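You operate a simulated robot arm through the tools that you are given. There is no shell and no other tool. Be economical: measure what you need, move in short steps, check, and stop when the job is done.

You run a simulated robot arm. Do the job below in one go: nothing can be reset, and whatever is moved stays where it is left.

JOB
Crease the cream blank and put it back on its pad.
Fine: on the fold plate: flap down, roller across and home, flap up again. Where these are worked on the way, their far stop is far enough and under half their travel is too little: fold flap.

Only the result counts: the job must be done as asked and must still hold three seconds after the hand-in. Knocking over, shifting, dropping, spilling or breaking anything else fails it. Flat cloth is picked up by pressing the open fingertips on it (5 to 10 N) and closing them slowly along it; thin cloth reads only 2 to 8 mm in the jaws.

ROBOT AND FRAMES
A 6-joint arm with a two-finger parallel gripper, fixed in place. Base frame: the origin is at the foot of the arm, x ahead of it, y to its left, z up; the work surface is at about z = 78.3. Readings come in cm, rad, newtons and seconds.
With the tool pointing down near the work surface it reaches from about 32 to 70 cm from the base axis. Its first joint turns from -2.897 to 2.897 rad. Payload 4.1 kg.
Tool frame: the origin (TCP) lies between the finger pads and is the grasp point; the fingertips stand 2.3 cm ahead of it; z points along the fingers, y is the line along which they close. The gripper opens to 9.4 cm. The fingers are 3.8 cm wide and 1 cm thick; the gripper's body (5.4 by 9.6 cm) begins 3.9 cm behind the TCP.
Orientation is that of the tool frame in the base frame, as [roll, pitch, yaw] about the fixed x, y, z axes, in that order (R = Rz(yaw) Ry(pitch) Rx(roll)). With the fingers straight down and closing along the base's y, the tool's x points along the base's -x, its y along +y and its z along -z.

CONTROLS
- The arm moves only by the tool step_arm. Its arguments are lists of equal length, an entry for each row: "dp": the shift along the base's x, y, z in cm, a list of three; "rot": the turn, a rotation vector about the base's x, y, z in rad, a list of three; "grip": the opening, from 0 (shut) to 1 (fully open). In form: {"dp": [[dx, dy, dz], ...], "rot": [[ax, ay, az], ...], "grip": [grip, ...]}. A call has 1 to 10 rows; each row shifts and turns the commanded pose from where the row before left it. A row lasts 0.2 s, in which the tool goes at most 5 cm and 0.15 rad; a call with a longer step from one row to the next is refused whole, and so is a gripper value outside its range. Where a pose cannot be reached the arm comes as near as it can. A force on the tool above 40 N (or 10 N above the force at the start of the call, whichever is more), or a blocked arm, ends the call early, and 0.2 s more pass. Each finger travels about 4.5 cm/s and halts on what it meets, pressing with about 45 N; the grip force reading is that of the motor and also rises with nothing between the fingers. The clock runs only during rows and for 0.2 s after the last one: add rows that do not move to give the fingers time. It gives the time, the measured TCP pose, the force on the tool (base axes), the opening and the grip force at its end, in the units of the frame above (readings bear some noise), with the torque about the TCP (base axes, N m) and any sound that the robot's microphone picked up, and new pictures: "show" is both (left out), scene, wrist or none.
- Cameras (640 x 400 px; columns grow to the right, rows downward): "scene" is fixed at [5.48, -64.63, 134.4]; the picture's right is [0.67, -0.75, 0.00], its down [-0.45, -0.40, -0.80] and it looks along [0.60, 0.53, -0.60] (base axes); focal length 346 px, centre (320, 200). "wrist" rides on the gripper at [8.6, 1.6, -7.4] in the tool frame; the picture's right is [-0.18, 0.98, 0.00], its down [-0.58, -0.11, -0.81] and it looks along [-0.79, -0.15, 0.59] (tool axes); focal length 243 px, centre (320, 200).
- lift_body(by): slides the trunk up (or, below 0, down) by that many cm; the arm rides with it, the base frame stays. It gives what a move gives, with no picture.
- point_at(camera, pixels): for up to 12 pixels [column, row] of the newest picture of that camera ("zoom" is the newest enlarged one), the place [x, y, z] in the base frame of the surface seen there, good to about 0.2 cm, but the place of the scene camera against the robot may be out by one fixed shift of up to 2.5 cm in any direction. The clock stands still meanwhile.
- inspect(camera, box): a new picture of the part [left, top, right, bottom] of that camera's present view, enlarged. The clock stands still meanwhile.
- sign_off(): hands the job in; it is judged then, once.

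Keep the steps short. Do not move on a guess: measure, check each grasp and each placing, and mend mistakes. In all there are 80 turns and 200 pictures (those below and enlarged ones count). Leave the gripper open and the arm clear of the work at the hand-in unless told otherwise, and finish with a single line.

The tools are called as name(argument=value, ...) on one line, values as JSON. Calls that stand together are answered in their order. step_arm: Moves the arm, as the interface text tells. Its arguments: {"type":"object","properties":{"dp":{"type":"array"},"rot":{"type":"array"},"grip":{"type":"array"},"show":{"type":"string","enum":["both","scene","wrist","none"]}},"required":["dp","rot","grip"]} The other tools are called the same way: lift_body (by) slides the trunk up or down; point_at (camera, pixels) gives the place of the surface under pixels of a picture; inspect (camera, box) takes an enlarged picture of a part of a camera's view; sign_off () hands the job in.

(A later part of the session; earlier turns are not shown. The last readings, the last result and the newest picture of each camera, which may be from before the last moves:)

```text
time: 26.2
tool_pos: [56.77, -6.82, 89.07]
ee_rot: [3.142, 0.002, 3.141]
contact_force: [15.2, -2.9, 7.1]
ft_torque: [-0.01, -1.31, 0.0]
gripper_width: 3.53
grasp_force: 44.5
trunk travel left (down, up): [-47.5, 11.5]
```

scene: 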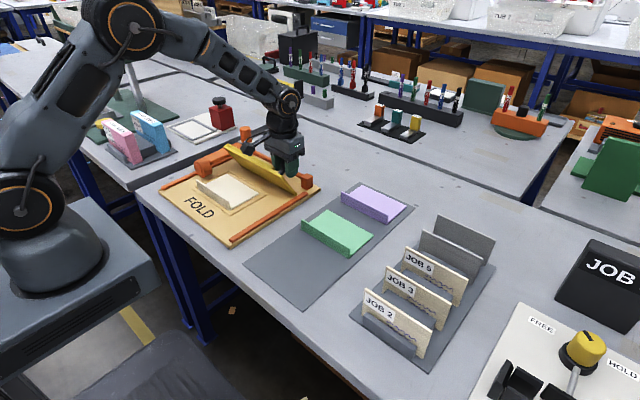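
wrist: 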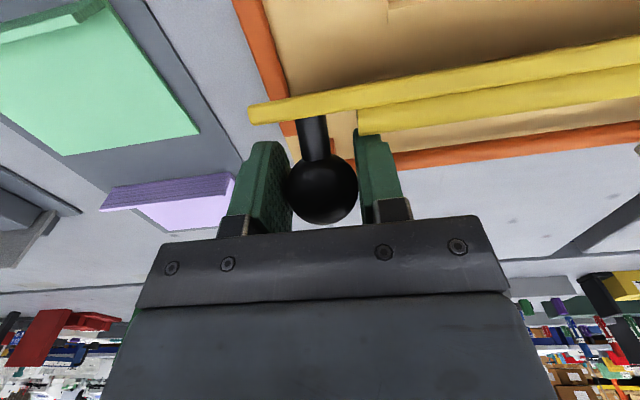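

The flap turns with about 15 N of resistance. Near 45° the fingertip corners would come close to the flap's back, so I'll loosen a little, raise the tool 1 cm on the ball and re-grip.

step_arm(dp=[[0, 0, 0], [0, 0, 0.5], [0, 0, 0.5], [0, 0, 0], [0, 0, 0], [0, 0, 0]], rot=[[0, 0, 0], [0, 0, 0], [0, 0, 0], [0, 0, 0], [0, 0, 0], [0, 0, 0]], grip=[0.42, 0.42, 0.42, 0.36, 0.32, 0.32])

```text
time: 27.6
tool_pos: [56.57, -6.9, 89.98]
ee_rot: [3.141, -0.003, 3.141]
contact_force: [-3.4, -0.5, -6.4]
ft_torque: [-0.02, 0.37, -0.02]
gripper_width: 3.53
grasp_force: 45.2
trunk travel left (down, up): [-47.5, 11.5]
```

scene: 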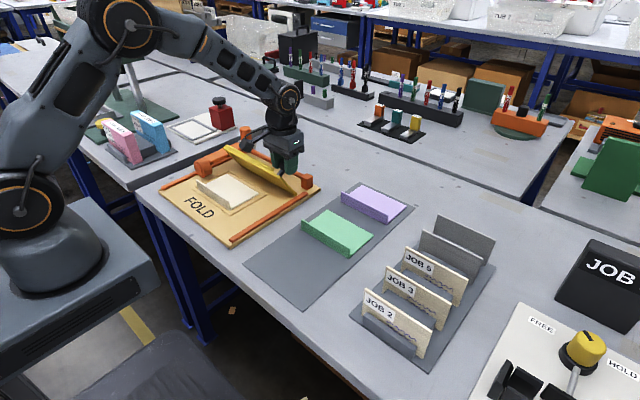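
wrist: 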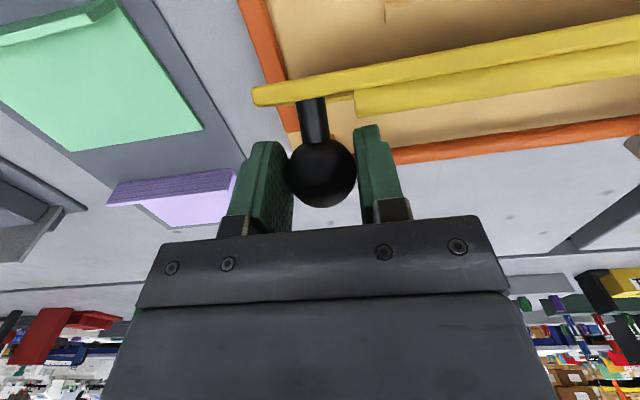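

Re-gripped 1 cm higher and the flap held its place. I'll continue the arc.

step_arm(dp=[[-0.82, 0, -0.12], [-0.81, 0, -0.2], [-0.79, 0, -0.27], [-0.76, 0, -0.33], [-0.73, 0, -0.4], [0, 0, 0]], rot=[[0, 0, 0], [0, 0, 0], [0, 0, 0], [0, 0, 0], [0, 0, 0], [0, 0, 0]], grip=[0.34, 0.34, 0.34, 0.34, 0.34, 0.34])

```text
time: 29.0
tool_pos: [52.79, -6.82, 88.74]
ee_rot: [3.141, 0.002, -3.141]
contact_force: [8.6, 4.0, 15.2]
ft_torque: [0.01, -1.47, 0.03]
gripper_width: 3.56
grasp_force: 45.1
trunk travel left (down, up): [-47.5, 11.5]
```

scene: 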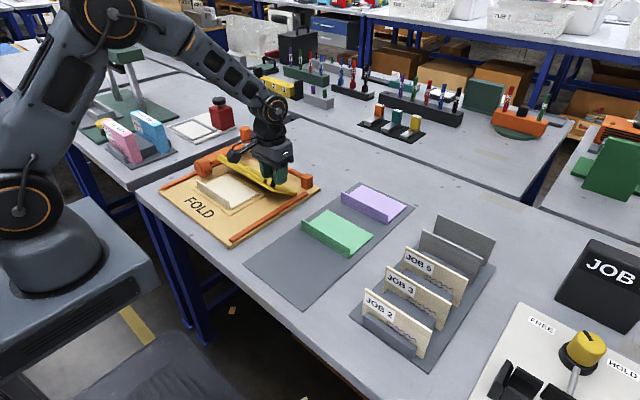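
wrist: 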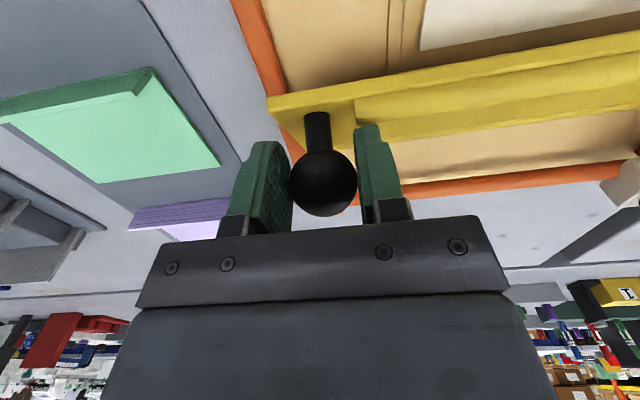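

The flap is about halfway and following well. Next stretch of the arc.

step_arm(dp=[[-0.69, 0, -0.46], [-0.65, 0, -0.52], [-0.6, 0, -0.57], [-0.55, 0, -0.63], [-0.49, 0, -0.67], [0, 0, 0]], rot=[[0, 0, 0], [0, 0, 0], [0, 0, 0], [0, 0, 0], [0, 0, 0], [0, 0, 0]], grip=[0.34, 0.34, 0.34, 0.34, 0.34, 0.34])

inspect(camera="scene", box=[150, 110, 330, 250])

```text
time: 30.4
tool_pos: [49.75, -6.84, 85.89]
ee_rot: [3.141, 0.001, 3.141]
contact_force: [-1.9, 4.6, 3.9]
ft_torque: [0.01, -0.28, 0.03]
gripper_width: 3.54
grasp_force: 42.9
trunk travel left (down, up): [-47.5, 11.5]
```

scene: 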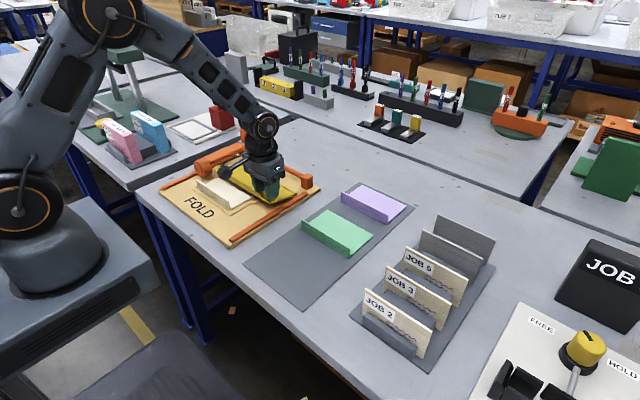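
wrist: 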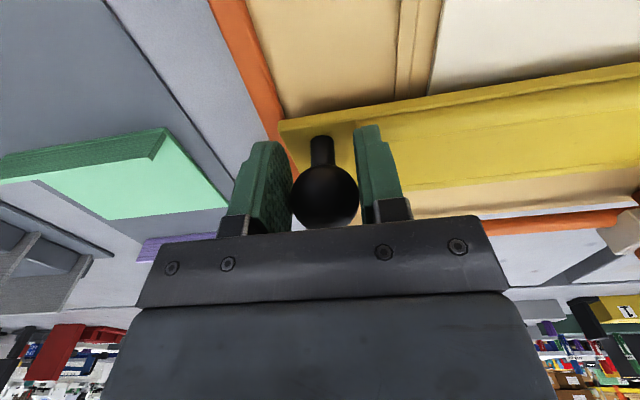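

```text
2.86 times, centred on (240, 180) of scene
```

zoom: 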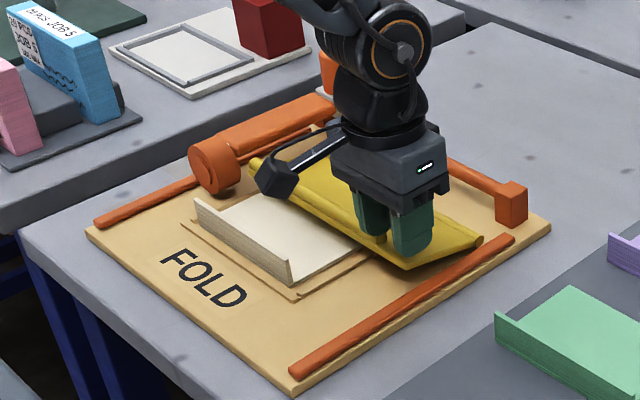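

The flap is nearly flat. I'll press on along the arc until it meets its stop.

step_arm(dp=[[-0.3, 0, -0.45], [-0.25, 0, -0.45], [-0.2, 0, -0.45], [-0.12, 0, -0.4], [0, 0, 0]], rot=[[0, 0, 0], [0, 0, 0], [0, 0, 0], [0, 0, 0], [0, 0, 0]], grip=[0.34, 0.34, 0.34, 0.34, 0.34])

inspect(camera="scene", box=[150, 110, 330, 250])

```text
time: 31.6
tool_pos: [48.59, -6.9, 84.11]
ee_rot: [3.141, -0.001, 3.14]
contact_force: [-5.7, 1.1, 2.0]
ft_torque: [-0.03, -0.07, 0.01]
gripper_width: 3.54
grasp_force: 44.0
trunk travel left (down, up): [-47.5, 11.5]
```

scene: 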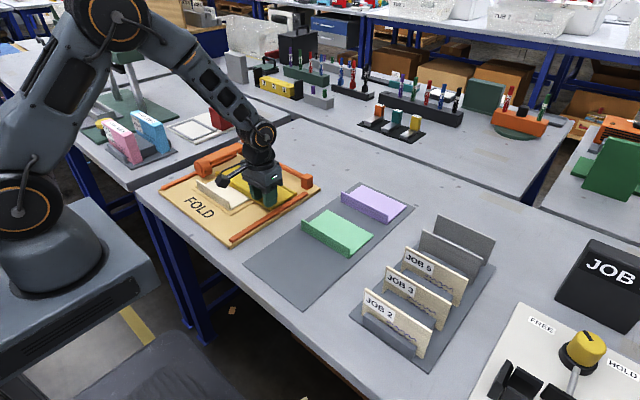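
wrist: 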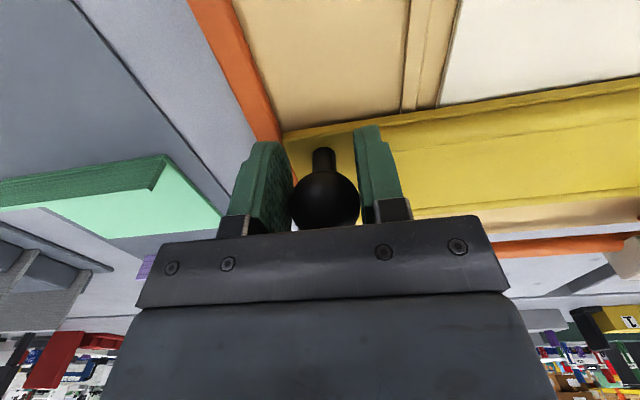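

```text
2.86 times, centred on (240, 180) of scene
```

zoom: 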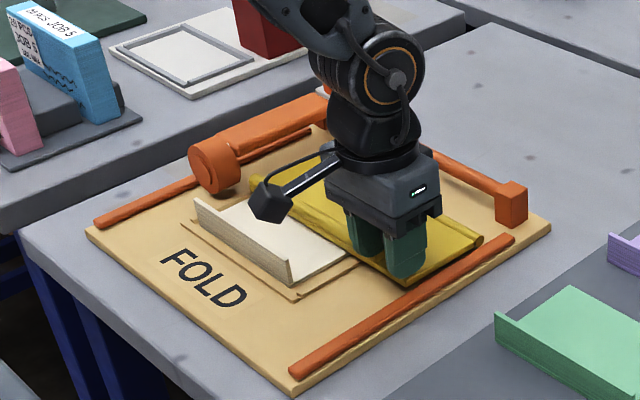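

No stop force yet. I'll measure the flap's slope and then keep pressing.

point_at(camera="wrist", pixels=[[300, 137], [420, 125], [470, 118], [470, 190], [560, 110], [560, 180], [450, 104], [600, 125]])

step_arm(dp=[[-0.08, 0, -0.3], [-0.05, 0, -0.3], [0, 0, -0.3], [0, 0, 0]], rot=[[0, 0, 0], [0, 0, 0], [0, 0, 0], [0, 0, 0]], grip=[0.34, 0.34, 0.34, 0.34], show="wrist")

inspect(camera="scene", box=[150, 110, 330, 250])

```text
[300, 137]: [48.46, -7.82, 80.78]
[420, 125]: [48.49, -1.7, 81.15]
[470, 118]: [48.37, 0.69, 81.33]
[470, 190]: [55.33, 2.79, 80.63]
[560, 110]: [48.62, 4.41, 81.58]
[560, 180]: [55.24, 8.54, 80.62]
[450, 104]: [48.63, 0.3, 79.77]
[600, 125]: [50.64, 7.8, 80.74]
```

```text
time: 32.4
tool_pos: [48.66, -6.89, 83.76]
ee_rot: [-3.139, 0.005, -3.141]
contact_force: [-14.9, 1.7, 24.8]
ft_torque: [0.01, -0.12, 0.02]
gripper_width: 3.51
grasp_force: 45.1
trunk travel left (down, up): [-47.5, 11.5]
stopped in row 4: the force on the tool passed its limit at 40 N (the readings are from after the stop); the commanded pose is now the measured one
```

wrist: 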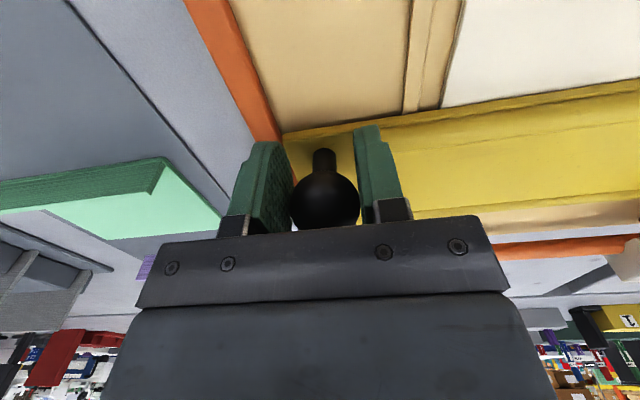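

```text
2.86 times, centred on (240, 180) of scene
```

zoom: 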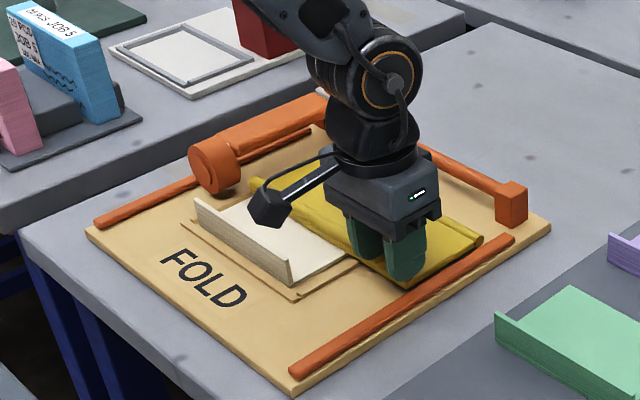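

Stop reached: force passed 40 N at z=83.76 and the flap lies level. I'll open the fingers and rise clear.

step_arm(dp=[[0, 0, 0.1], [0, 0, 0], [0, 0, 0.5], [0, 0, 1], [0, 0, 2], [0, 0, 3], [0, 0, 4], [0, 0, 0]], rot=[[0, 0, 0], [0, 0, 0], [0, 0, 0], [0, 0, 0], [0, 0, 0], [0, 0, 0], [0, 0, 0], [0, 0, 0]], grip=[0.45, 0.5, 0.55, 0.55, 0.6, 0.6, 0.6, 0.6])

inspect(camera="scene", box=[150, 110, 330, 250])

inspect(camera="wrist", box=[200, 0, 640, 240])

```text
time: 34.2
tool_pos: [48.69, -6.66, 94.22]
ee_rot: [-3.141, 0.005, 3.141]
contact_force: [0.5, -0.2, -0.9]
ft_torque: [-0.02, -0.01, -0.01]
gripper_width: 5.62
grasp_force: 0.0
trunk travel left (down, up): [-47.5, 11.5]
```

scene: 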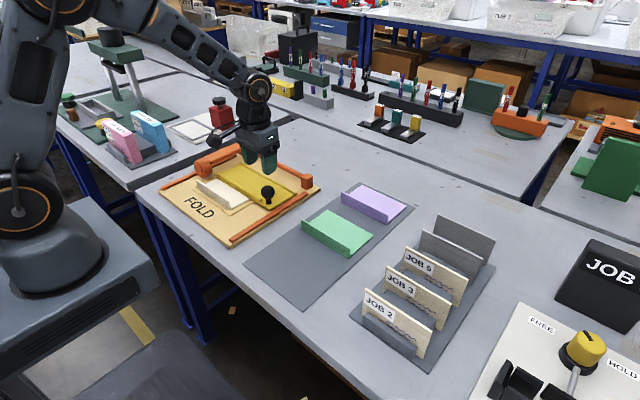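
wrist: 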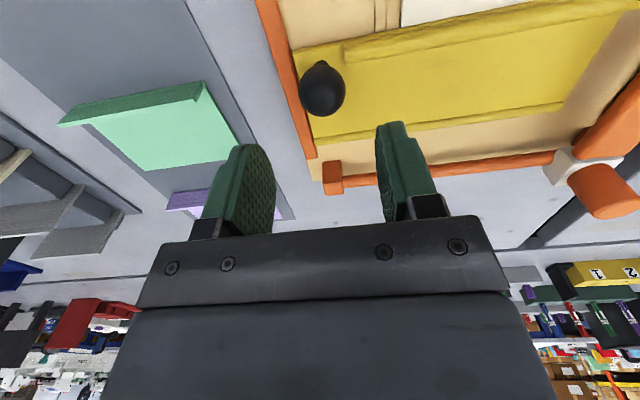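

```text
2.86 times, centred on (240, 180) of scene
```

zoom: 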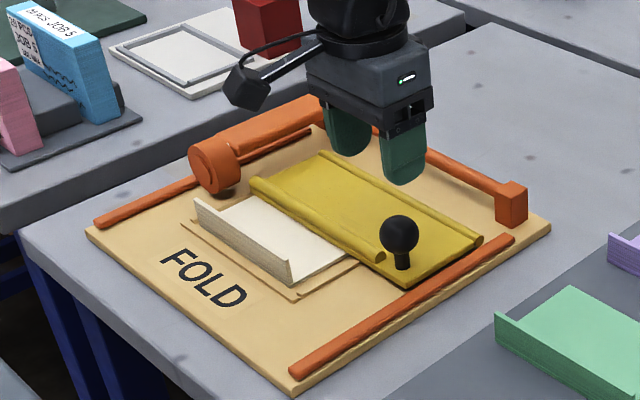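

```text
1.45 times, centred on (420, 120) of wrist
```

zoom: 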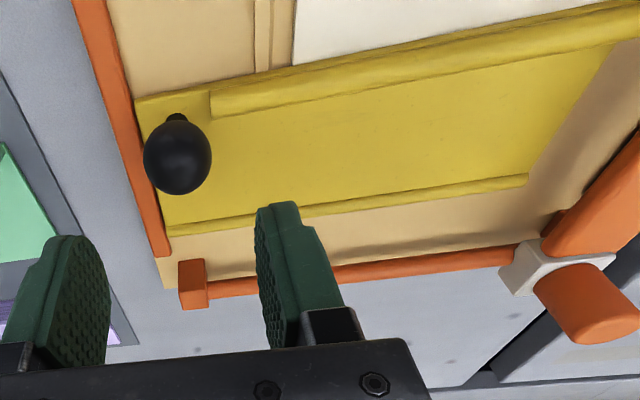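

The flap is down and staying down. Now the roller, whose carriage has an upright orange handle near (63, 17, 87). I'll move over and look at it.

step_arm(dp=[[1.3, 4, 1], [1.3, 4, 1], [1.3, 4, 1], [1.3, 4, 0], [1.3, 4, 0], [0.8, 3.5, 0], [0, 0, 0]], rot=[[0, 0, 0], [0, 0, 0], [0, 0, 0], [0, 0, 0], [0, 0, 0], [0, 0, 0], [0, 0, 0]], grip=[0.7, 0.7, 0.7, 0.7, 0.7, 0.7, 0.7], show="wrist")

inspect(camera="wrist", box=[200, 0, 440, 150])

```text
time: 35.8
tool_pos: [56.09, 16.91, 97.21]
ee_rot: [-3.139, 0.005, -3.14]
contact_force: [0.4, -0.4, -0.7]
ft_torque: [-0.01, 0.0, -0.01]
gripper_width: 6.58
grasp_force: 0.0
trunk travel left (down, up): [-47.5, 11.5]
```

wrist: 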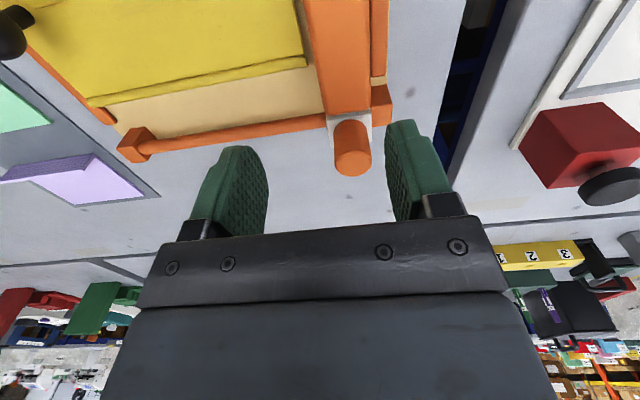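

```text
2.67 times, centred on (320, 75) of wrist
```

zoom: 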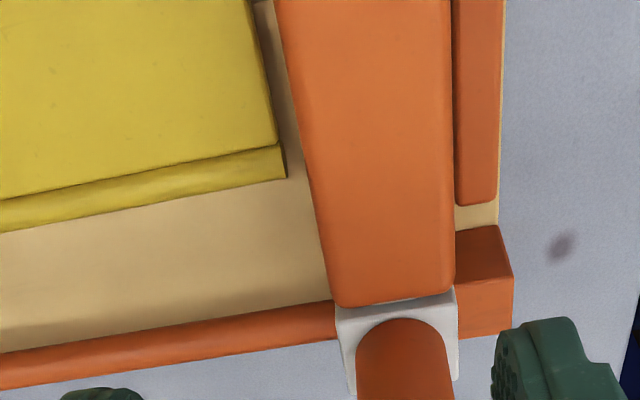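

point_at(camera="wrist", pixels=[[352, 160], [340, 160], [366, 158], [352, 172], [352, 140], [335, 118], [350, 112], [340, 60], [310, 60], [378, 112], [133, 150], [330, 140]])

inspect(camera="scene", box=[180, 100, 320, 200])

```text
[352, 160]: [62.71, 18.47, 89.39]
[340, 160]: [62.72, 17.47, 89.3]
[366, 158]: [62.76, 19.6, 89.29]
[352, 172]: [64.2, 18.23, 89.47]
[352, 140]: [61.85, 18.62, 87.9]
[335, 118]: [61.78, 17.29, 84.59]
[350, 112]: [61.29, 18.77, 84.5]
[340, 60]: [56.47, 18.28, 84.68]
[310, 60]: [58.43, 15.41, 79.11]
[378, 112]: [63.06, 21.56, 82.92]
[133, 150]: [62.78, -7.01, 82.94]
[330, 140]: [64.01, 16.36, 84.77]
```

```text
4.00 times, centred on (250, 150) of scene
```

zoom: 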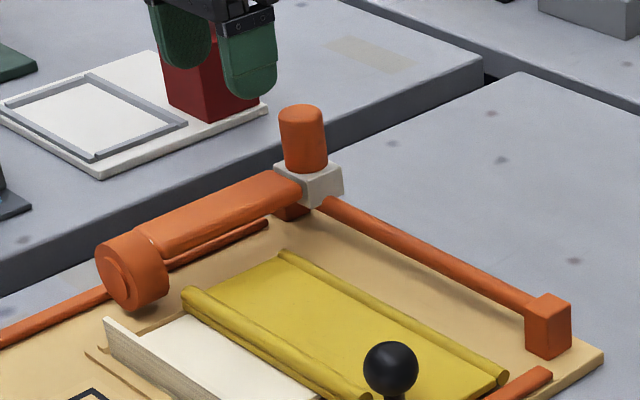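

The handle's top is at z=89.45, centre about (63.35, 18.4), carriage top z=84.6. The far stop block is at y≈-7. I'll go above the handle and descend around it.

step_arm(dp=[[3.6, 0.7, 0], [3.6, 0.75, 0], [0, 0, -3], [0, 0, -2], [0, 0, 0]], rot=[[0, 0, 0], [0, 0, 0], [0, 0, 0], [0, 0, 0], [0, 0, 0]], grip=[0.6, 0.6, 0.6, 0.6, 0.6])

```text
time: 37.0
tool_pos: [63.34, 18.28, 92.07]
ee_rot: [-3.138, 0.006, -3.142]
contact_force: [-0.3, -0.6, 0.3]
ft_torque: [0.01, 0.02, 0.01]
gripper_width: 5.64
grasp_force: 0.1
trunk travel left (down, up): [-47.5, 11.5]
```

scene: 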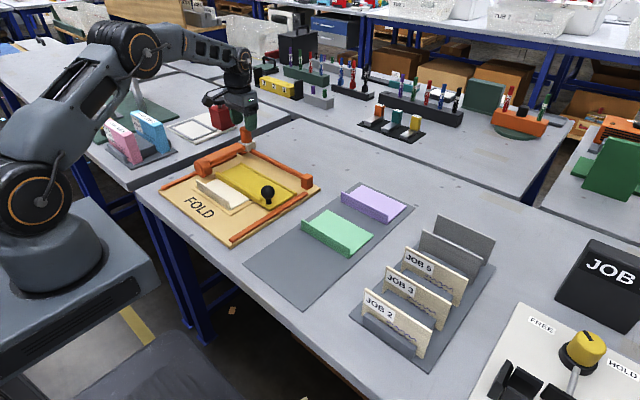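
wrist: 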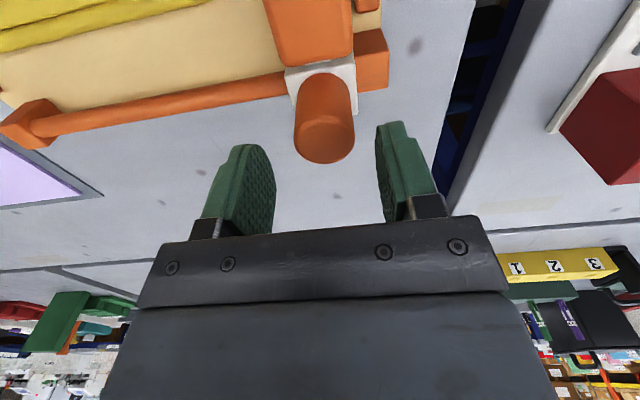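

The handle is centred between the fingers. I'll lower 4.4 cm and close.

step_arm(dp=[[0, 0.05, -2], [0, 0, -1.5], [0, 0, -0.9], [0, 0, 0], [0, 0, 0], [0, 0, 0], [0, 0, 0], [0, 0, 0]], rot=[[0, 0, 0], [0, 0, 0], [0, 0, 0], [0, 0, 0], [0, 0, 0], [0, 0, 0], [0, 0, 0], [0, 0, 0]], grip=[0.6, 0.6, 0.6, 0.5, 0.4, 0.3, 0.25, 0.25])

```text
time: 38.8
tool_pos: [63.41, 18.33, 87.82]
ee_rot: [-3.142, 0.005, 3.139]
contact_force: [-0.9, 0.2, -1.7]
ft_torque: [0.74, -0.29, 0.07]
gripper_width: 3.35
grasp_force: 45.2
trunk travel left (down, up): [-47.5, 11.5]
```

scene: 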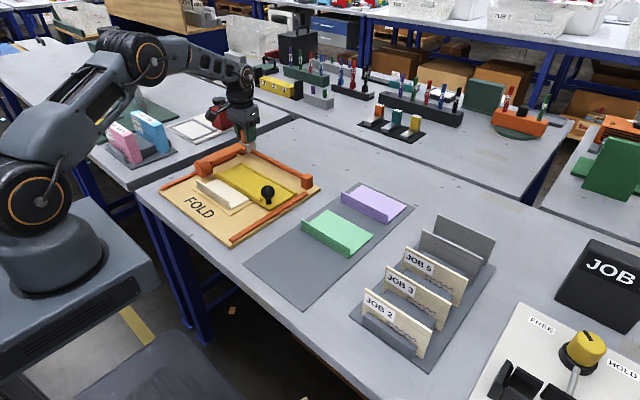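
wrist: 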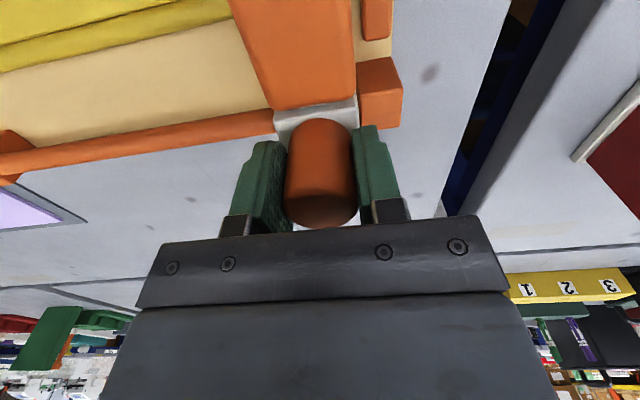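

Handle gripped at 3.35 cm. I'll slide it 5 cm along -y and watch the forces.

step_arm(dp=[[0, -0.5, 0], [0, -1, 0], [0, -1, 0], [0, -1, 0], [0, -1, 0], [0, -0.5, 0], [0, 0, 0]], rot=[[0, 0, 0], [0, 0, 0], [0, 0, 0], [0, 0, 0], [0, 0, 0], [0, 0, 0], [0, 0, 0]], grip=[0.25, 0.25, 0.25, 0.25, 0.25, 0.25, 0.25])

inspect(camera="scene", box=[150, 110, 330, 250])

```text
time: 40.4
tool_pos: [63.47, 13.11, 87.79]
ee_rot: [-3.141, 0.007, -3.141]
contact_force: [3.3, 0.1, 0.9]
ft_torque: [0.74, 0.47, 0.23]
gripper_width: 3.35
grasp_force: 44.9
trunk travel left (down, up): [-47.5, 11.5]
```

scene: 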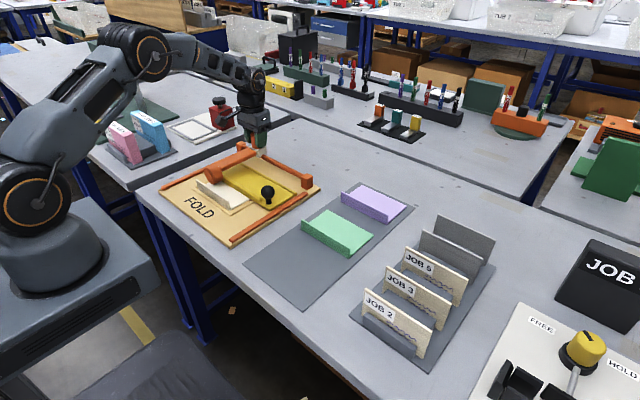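
wrist: 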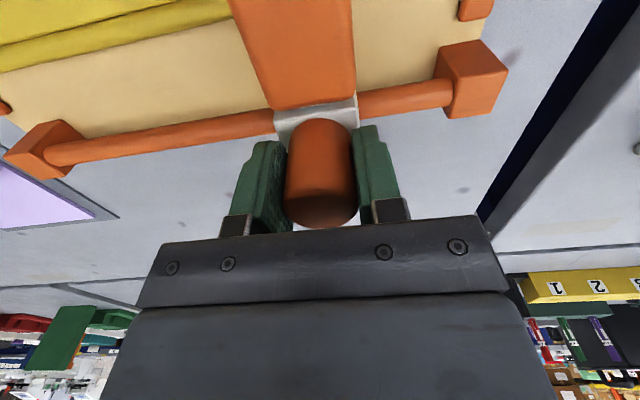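

```text
2.86 times, centred on (240, 180) of scene
```

zoom: 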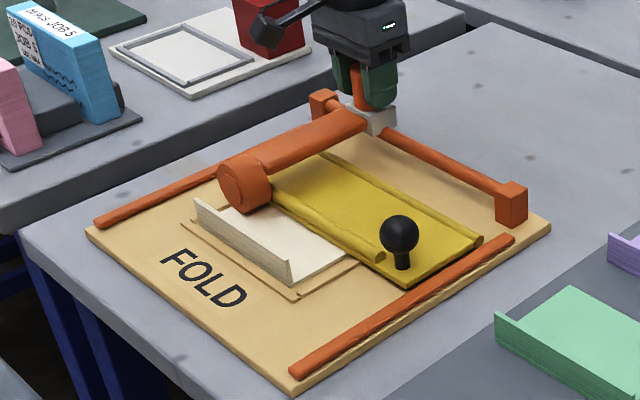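

It slides freely and the drum is rolling beside the flap edge. On across.

step_arm(dp=[[0, -1.3, 0], [0, -1.3, 0], [0, -1.3, 0], [0, -1.3, 0], [0, -1.3, 0], [0, -1.3, 0], [0, -1.3, 0], [0, -1.3, 0], [0, -1.3, 0], [0, 0, 0]], rot=[[0, 0, 0], [0, 0, 0], [0, 0, 0], [0, 0, 0], [0, 0, 0], [0, 0, 0], [0, 0, 0], [0, 0, 0], [0, 0, 0], [0, 0, 0]], grip=[0.25, 0.25, 0.25, 0.25, 0.25, 0.25, 0.25, 0.25, 0.25, 0.25], show="none")

inspect(camera="scene", box=[150, 110, 330, 250])

```text
time: 42.6
tool_pos: [63.32, 1.36, 87.8]
ee_rot: [-3.141, 0.006, 3.141]
contact_force: [3.0, -0.9, -1.2]
ft_torque: [0.78, -0.65, 0.06]
gripper_width: 3.38
grasp_force: 45.4
trunk travel left (down, up): [-47.5, 11.5]
```

```text
2.86 times, centred on (240, 180) of scene
```

zoom: 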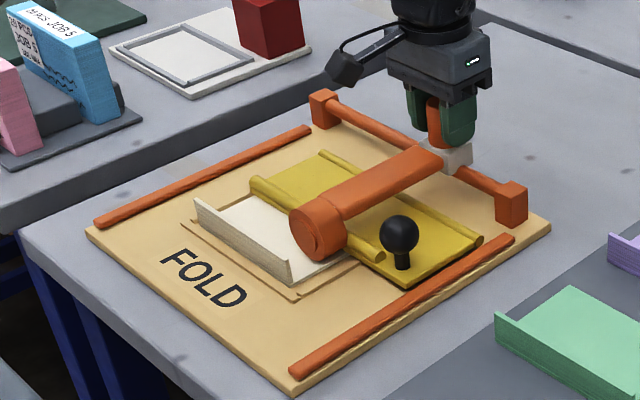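

All clear at y=1.4. I'll continue slowly until the far stop shows in the force.

step_arm(dp=[[0, -1, 0], [0, -1, 0], [0, -0.8, 0], [0, -0.6, 0], [0, -0.4, 0], [0, -0.4, 0], [0, -0.4, 0], [0, -0.4, 0], [0, 0, 0]], rot=[[0, 0, 0], [0, 0, 0], [0, 0, 0], [0, 0, 0], [0, 0, 0], [0, 0, 0], [0, 0, 0], [0, 0, 0], [0, 0, 0]], grip=[0.25, 0.25, 0.25, 0.25, 0.25, 0.25, 0.25, 0.25, 0.25], show="none")

inspect(camera="scene", box=[150, 110, 330, 250])

```text
time: 44.5
tool_pos: [63.3, -2.57, 87.78]
ee_rot: [3.137, 0.008, -3.139]
contact_force: [0.3, 35.1, 1.9]
ft_torque: [-0.73, 0.08, 0.32]
gripper_width: 3.38
grasp_force: 45.4
trunk travel left (down, up): [-47.5, 11.5]
stopped in row 9: the force on the tool passed its limit at 42 N (the readings are from after the stop); the commanded pose is now the measured one
```

```text
2.86 times, centred on (240, 180) of scene
```

zoom: 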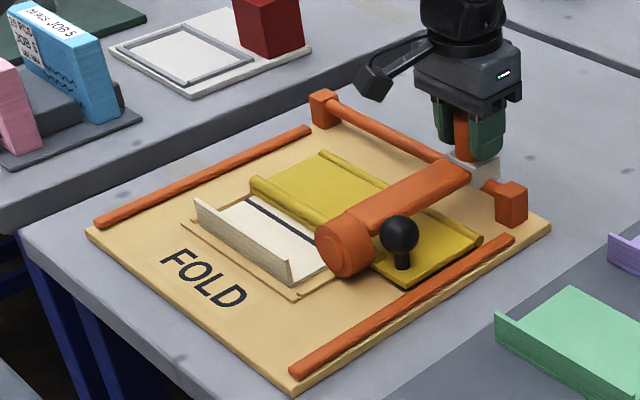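

The far stop is reached at y=-2.57 with 42 N, and a dark crease line has appeared on the blank. Now I'll bring the roller home.

step_arm(dp=[[0, 1, 0], [0, 1.8, 0], [0, 2, 0], [0, 2, 0], [0, 2, 0], [0, 2, 0], [0, 2, 0], [0, 2, 0], [0, 2, 0], [0, 0, 0]], rot=[[0, 0, 0], [0, 0, 0], [0, 0, 0], [0, 0, 0], [0, 0, 0], [0, 0, 0], [0, 0, 0], [0, 0, 0], [0, 0, 0], [0, 0, 0]], grip=[0.25, 0.25, 0.25, 0.25, 0.25, 0.25, 0.25, 0.25, 0.25, 0.25], show="none")

step_arm(dp=[[0, 1.2, 0], [0, 1, 0], [0, 0.8, 0], [0, 0.5, 0], [0, 0.4, 0], [0, 0.4, 0], [0, 0.3, 0], [0, 0, 0]], rot=[[0, 0, 0], [0, 0, 0], [0, 0, 0], [0, 0, 0], [0, 0, 0], [0, 0, 0], [0, 0, 0], [0, 0, 0]], grip=[0.25, 0.25, 0.25, 0.25, 0.25, 0.25, 0.25, 0.25])

inspect(camera="scene", box=[150, 110, 330, 250])

```text
time: 46.7
tool_pos: [63.44, 13.6, 87.77]
ee_rot: [3.136, 0.011, 3.141]
contact_force: [13.5, 0.1, 11.5]
ft_torque: [-1.13, 0.78, -0.21]
gripper_width: 3.38
grasp_force: 44.7
trunk travel left (down, up): [-47.5, 11.5]
```

```text
time: 48.5
tool_pos: [63.3, 18.15, 87.77]
ee_rot: [3.137, 0.007, 3.14]
contact_force: [14.2, -0.6, 10.7]
ft_torque: [-0.98, -0.4, 0.2]
gripper_width: 3.37
grasp_force: 45.2
trunk travel left (down, up): [-47.5, 11.5]
```

scene: 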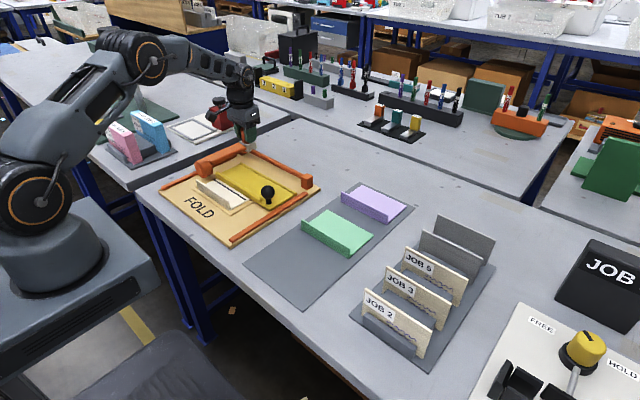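
wrist: 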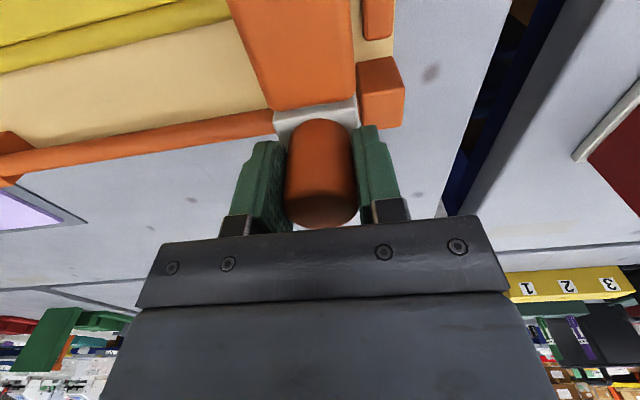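

```text
2.86 times, centred on (240, 180) of scene
```

zoom: 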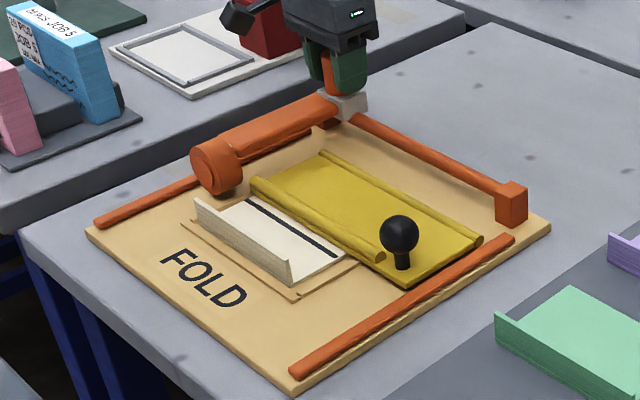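

Crease made across the whole blank, roller at y=18.15. I'll nudge it to its home stop with small steps.

step_arm(dp=[[0, 0.2, 0], [0, 0.2, 0], [0, 0.2, 0], [0, 0.2, 0], [0, 0, 0]], rot=[[0, 0, 0], [0, 0, 0], [0, 0, 0], [0, 0, 0], [0, 0, 0]], grip=[0.25, 0.25, 0.25, 0.25, 0.25], show="none")

```text
time: 49.7
tool_pos: [63.33, 18.47, 87.74]
ee_rot: [3.14, 0.007, 3.138]
contact_force: [3.1, -26.3, 7.9]
ft_torque: [-0.98, -0.8, -0.23]
gripper_width: 3.38
grasp_force: 44.8
trunk travel left (down, up): [-47.5, 11.5]
```

Home stop reached (26 N at y=18.47). I'll release the handle, rise and go above the flap ball at (48.65, -6.9).

step_arm(dp=[[0, 0, 0], [0, 0, 0], [0, 0, 0], [0, 0, 2], [0, 0, 4], [0, 0, 3]], rot=[[0, 0, 0], [0, 0, 0], [0, 0, 0], [0, 0, 0], [0, 0, 0], [0, 0, 0]], grip=[0.45, 0.6, 0.65, 0.65, 0.65, 0.65], show="none")

step_arm(dp=[[-2, -3.4, 0], [-2.2, -3.6, 0], [-2.2, -3.7, 0], [-2.2, -3.7, 0], [-2.2, -3.7, 0], [-2.2, -3.7, 0], [-1.8, -3.4, 0], [0, 0, 0]], rot=[[0, 0, 0], [0, 0, 0], [0, 0, 0], [0, 0, 0], [0, 0, 0], [0, 0, 0], [0, 0, 0], [0, 0, 0]], grip=[0.65, 0.65, 0.65, 0.65, 0.65, 0.65, 0.65, 0.65])

```text
time: 51.1
tool_pos: [63.25, 18.83, 96.59]
ee_rot: [3.138, 0.008, 3.139]
contact_force: [-0.2, -1.1, -0.1]
ft_torque: [0.01, -0.04, -0.03]
gripper_width: 6.13
grasp_force: 0.1
trunk travel left (down, up): [-47.5, 11.5]
```

```text
time: 52.9
tool_pos: [48.46, -6.32, 96.57]
ee_rot: [3.137, 0.008, 3.138]
contact_force: [-0.8, 0.0, 0.3]
ft_torque: [0.02, -0.02, -0.02]
gripper_width: 6.11
grasp_force: 0.0
trunk travel left (down, up): [-47.5, 11.5]
```

scene: 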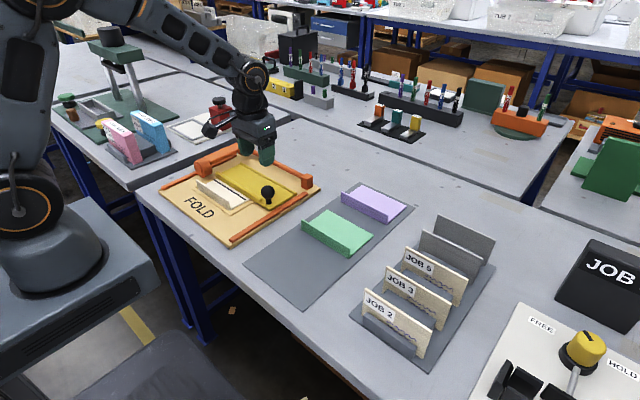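
wrist: 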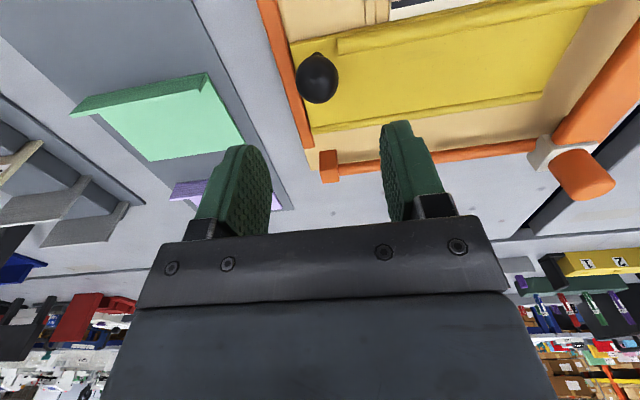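

The ball is at pixel (317,77). I'll come down over it to z≈84.2, where the tips stay above the flap rib.

step_arm(dp=[[0.2, -0.55, -2.5], [0, 0, -3], [0, 0, -3], [0, 0, -2], [0, 0, 0]], rot=[[0, 0, 0], [0, 0, 0], [0, 0, 0], [0, 0, 0], [0, 0, 0]], grip=[0.55, 0.55, 0.55, 0.55, 0.55], show="wrist")

step_arm(dp=[[0, 0, -1], [0, 0, -0.8], [0, 0, 0], [0, 0, 0], [0, 0, 0], [0, 0, 0], [0, 0, 0]], rot=[[0, 0, 0], [0, 0, 0], [0, 0, 0], [0, 0, 0], [0, 0, 0], [0, 0, 0], [0, 0, 0]], grip=[0.55, 0.55, 0.5, 0.42, 0.34, 0.3, 0.3], show="wrist")

```text
time: 54.1
tool_pos: [48.73, -6.8, 86.11]
ee_rot: [3.138, 0.009, 3.14]
contact_force: [-0.8, 0.5, 0.4]
ft_torque: [0.03, 0.01, -0.01]
gripper_width: 5.16
grasp_force: 0.1
trunk travel left (down, up): [-47.5, 11.5]
```

wrist: 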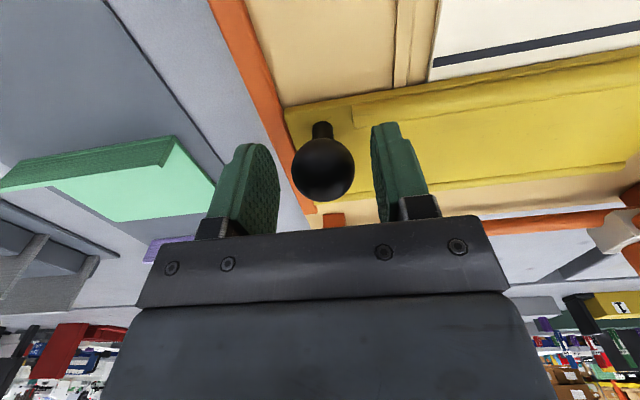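

```text
time: 55.7
tool_pos: [48.66, -6.78, 84.38]
ee_rot: [3.138, 0.008, 3.139]
contact_force: [1.2, 2.6, -1.2]
ft_torque: [0.04, 0.0, 0.03]
gripper_width: 3.53
grasp_force: 45.4
trunk travel left (down, up): [-47.5, 11.5]
```

wrist: 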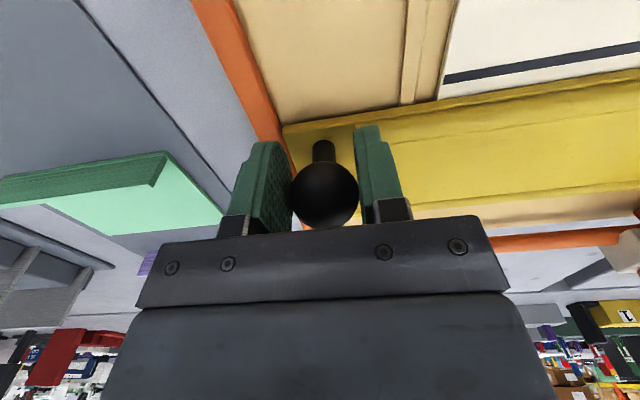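

Gripped, but near the tips. I'll loosen, lower 0.5 cm, re-grip, and start raising along the reversed arc.

step_arm(dp=[[0, 0, 0], [0, 0, -0.5], [0, 0, 0], [0, 0, 0], [0, 0, 0]], rot=[[0, 0, 0], [0, 0, 0], [0, 0, 0], [0, 0, 0], [0, 0, 0]], grip=[0.43, 0.43, 0.36, 0.3, 0.3], show="none")

step_arm(dp=[[0.2, 0, 0.58], [0.23, 0, 0.59], [0.46, 0, 0.89], [0.54, 0, 0.83], [0.63, 0, 0.78], [0.7, 0, 0.7], [0, 0, 0]], rot=[[0, 0, 0], [0, 0, 0], [0, 0, 0], [0, 0, 0], [0, 0, 0], [0, 0, 0], [0, 0, 0]], grip=[0.33, 0.33, 0.33, 0.33, 0.33, 0.33, 0.33])

```text
time: 56.9
tool_pos: [48.68, -6.84, 83.74]
ee_rot: [3.138, 0.008, 3.139]
contact_force: [-1.0, 0.3, 0.2]
ft_torque: [0.01, 0.13, -0.03]
gripper_width: 3.51
grasp_force: 45.1
trunk travel left (down, up): [-47.5, 11.5]
```

```text
time: 58.5
tool_pos: [51.67, -6.95, 88.12]
ee_rot: [3.14, 0.007, 3.139]
contact_force: [-0.5, -0.2, -25.4]
ft_torque: [-0.01, 1.28, 0.02]
gripper_width: 3.56
grasp_force: 44.6
trunk travel left (down, up): [-47.5, 11.5]
```

scene: 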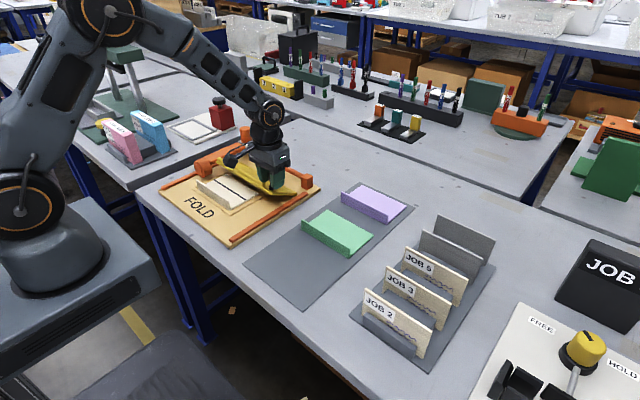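
wrist: 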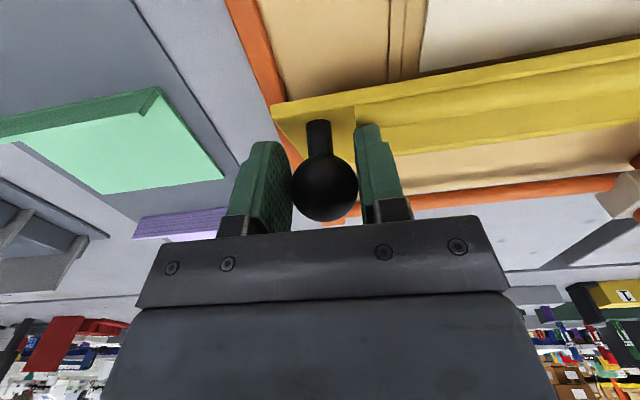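

The flap is rising with the hand and the grip holds. I'll continue the arc up.

step_arm(dp=[[0.78, 0, 0.55], [0.83, 0, 0.48], [0.89, 0, 0.4], [0.94, 0, 0.32], [0.96, 0, 0.22], [0.98, 0, 0.12], [0, 0, 0]], rot=[[0, 0, 0], [0, 0, 0], [0, 0, 0], [0, 0, 0], [0, 0, 0], [0, 0, 0], [0, 0, 0]], grip=[0.33, 0.33, 0.33, 0.33, 0.33, 0.33, 0.33])

inspect(camera="scene", box=[150, 110, 330, 250])

```text
time: 60.1
tool_pos: [56.72, -6.69, 90.42]
ee_rot: [3.138, 0.005, 3.14]
contact_force: [-17.4, 1.3, -3.1]
ft_torque: [0.01, 1.47, -0.01]
gripper_width: 3.51
grasp_force: 44.8
trunk travel left (down, up): [-47.5, 11.5]
```

scene: 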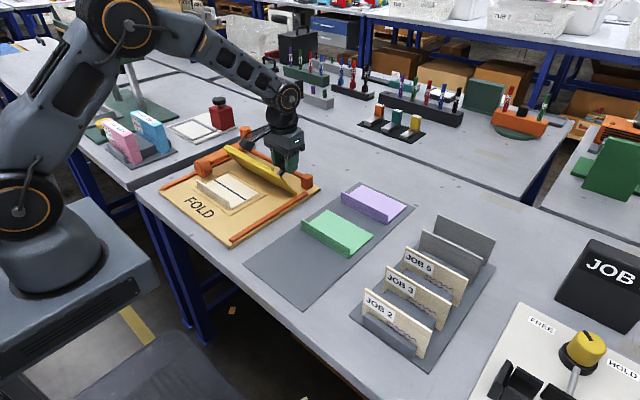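
wrist: 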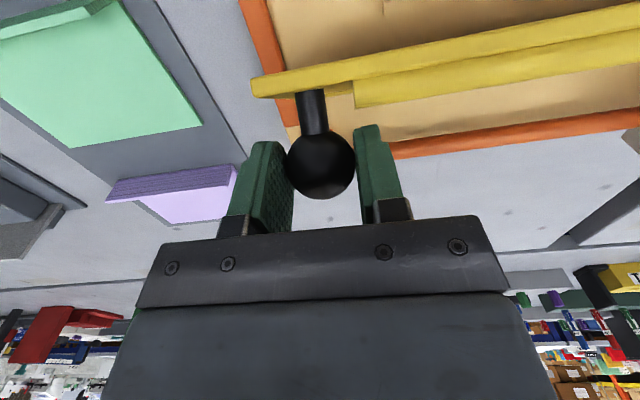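

```text
2.86 times, centred on (240, 180) of scene
```

zoom: 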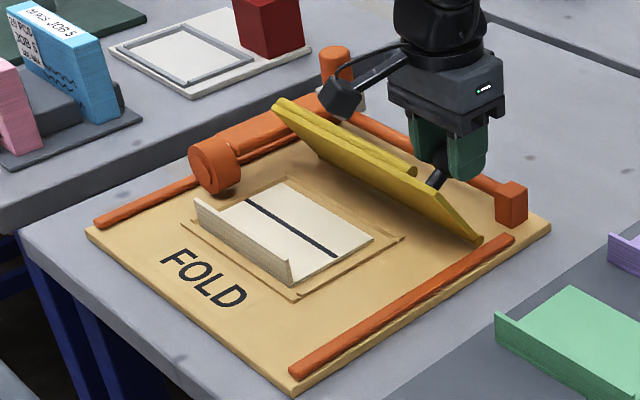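

About 20° to go. I'll continue to the up stop, watching for a rise in force.

step_arm(dp=[[0.8, 0, 0.05], [0.8, 0, 0.0], [0.8, 0, -0.06], [0.6, 0, -0.1], [0.4, 0, -0.08], [0.3, 0, -0.06], [0.3, 0, -0.06], [0, 0, 0]], rot=[[0, 0, 0], [0, 0, 0], [0, 0, 0], [0, 0, 0], [0, 0, 0], [0, 0, 0], [0, 0, 0], [0, 0, 0]], grip=[0.33, 0.33, 0.33, 0.33, 0.33, 0.33, 0.33, 0.33])

inspect(camera="scene", box=[150, 110, 330, 250])

```text
time: 61.9
tool_pos: [60.26, -6.81, 90.21]
ee_rot: [3.139, 0.002, 3.138]
contact_force: [-35.4, 3.9, 5.1]
ft_torque: [0.03, 0.36, 0.1]
gripper_width: 3.52
grasp_force: 45.0
trunk travel left (down, up): [-47.5, 11.5]
```

scene: 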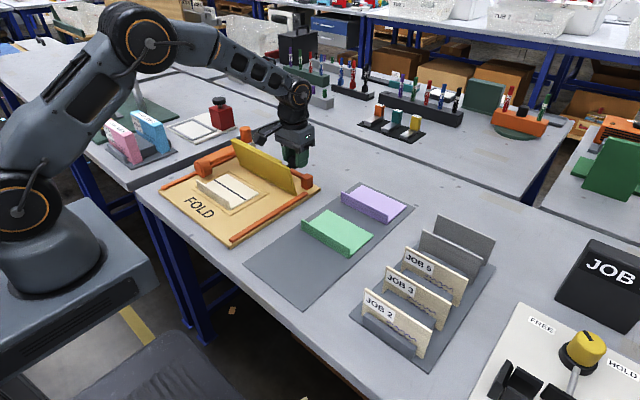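
wrist: 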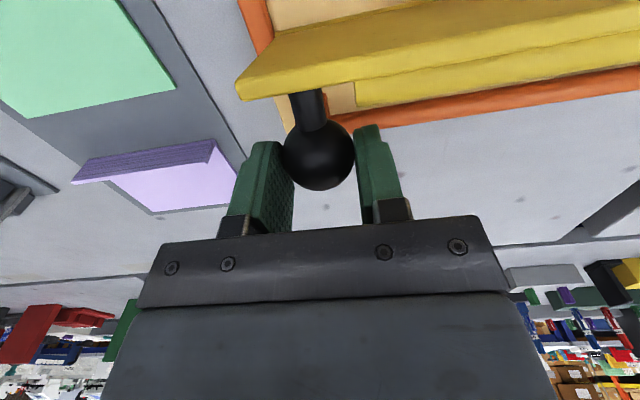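

```text
2.86 times, centred on (240, 180) of scene
```

zoom: 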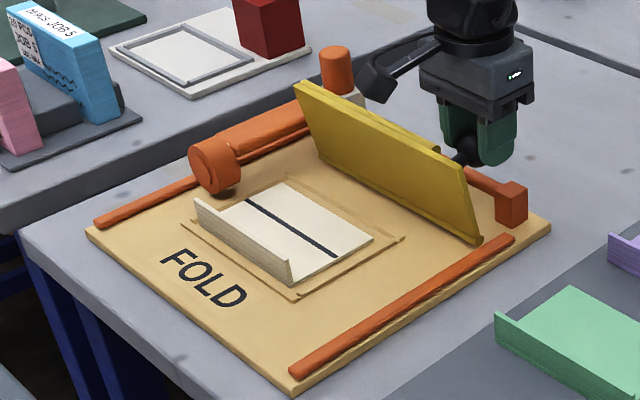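

The flap is back at its up stop (35 N). I'll release, rise, and go over the lip of the blank with the fingers turned to close along x.

step_arm(dp=[[0, 0, 0], [0, 0, 0], [0, 0, 0], [0, 0, 2], [0, 0, 4], [0, 0, 3], [0, 0, 0]], rot=[[0, 0, 0], [0, 0, 0], [0, 0, 0], [0, 0, 0], [0, 0, 0], [0, 0, 0], [0, 0, 0]], grip=[0.45, 0.55, 0.6, 0.6, 0.6, 0.6, 0.6], show="scene")

step_arm(dp=[[-1.8, 1.4, 0], [-1.8, 1.4, 0], [-1.8, 1.4, 0], [-1.8, 1.4, 0], [-1.8, 1.4, 0], [-1.8, 1.4, 0], [-1.8, 1.4, 0], [-1.8, 1.4, 0], [-1.8, 1.4, 0], [-1.6, 1.4, 0]], rot=[[0, 0, -0.143], [0, 0, -0.143], [0, 0, -0.143], [0, 0, -0.143], [0, 0, -0.143], [0, 0, -0.143], [0, 0, -0.143], [0, 0, -0.143], [0, 0, -0.143], [0, 0, -0.143]], grip=[0.5, 0.5, 0.5, 0.5, 0.4, 0.4, 0.4, 0.4, 0.4, 0.4], show="none")

step_arm(dp=[[0, 0, 0], [0, 0, 0]], rot=[[0, 0, -0.14], [0, 0, 0]], grip=[0.4, 0.4])

```text
time: 63.5
tool_pos: [60.81, -6.77, 99.28]
ee_rot: [3.137, 0.009, 3.14]
contact_force: [0.2, 0.3, 1.2]
ft_torque: [0.0, 0.0, 0.0]
gripper_width: 5.64
grasp_force: 0.1
trunk travel left (down, up): [-47.5, 11.5]
```

scene: 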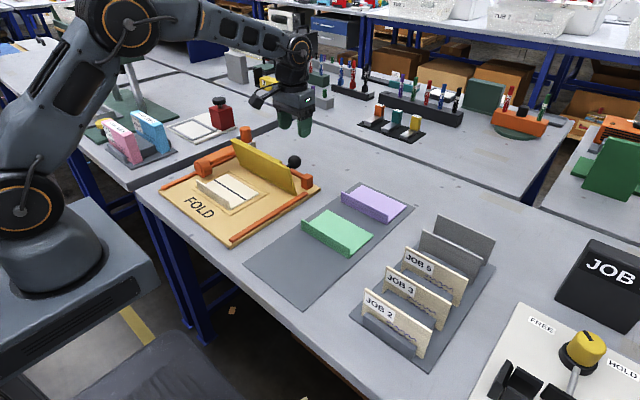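

```text
time: 65.7
tool_pos: [42.95, 7.02, 99.11]
ee_rot: [3.137, 0.008, 1.709]
contact_force: [0.1, 0.8, -0.6]
ft_torque: [0.01, 0.01, 0.0]
gripper_width: 3.75
grasp_force: 0.1
trunk travel left (down, up): [-47.5, 11.5]
```

```text
time: 66.3
tool_pos: [42.97, 7.1, 99.09]
ee_rot: [3.138, 0.01, 1.57]
contact_force: [-0.6, 0.6, -0.5]
ft_torque: [-0.01, 0.0, -0.01]
gripper_width: 3.76
grasp_force: 0.1
trunk travel left (down, up): [-47.5, 11.5]
```

scene: 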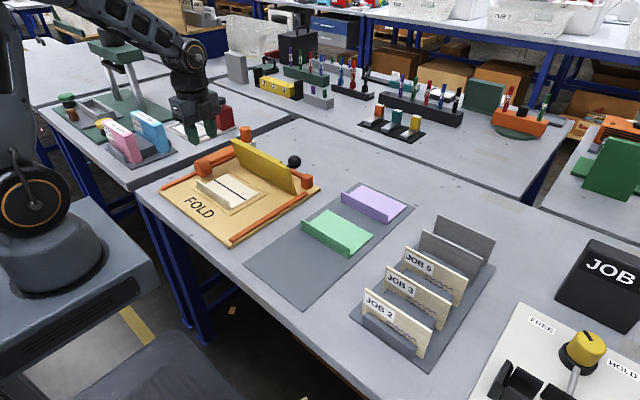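
wrist: 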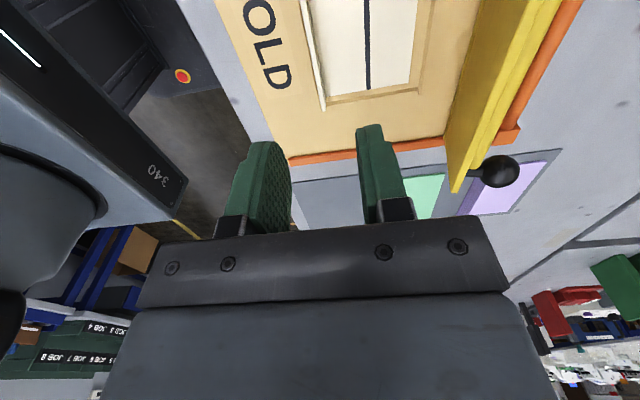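

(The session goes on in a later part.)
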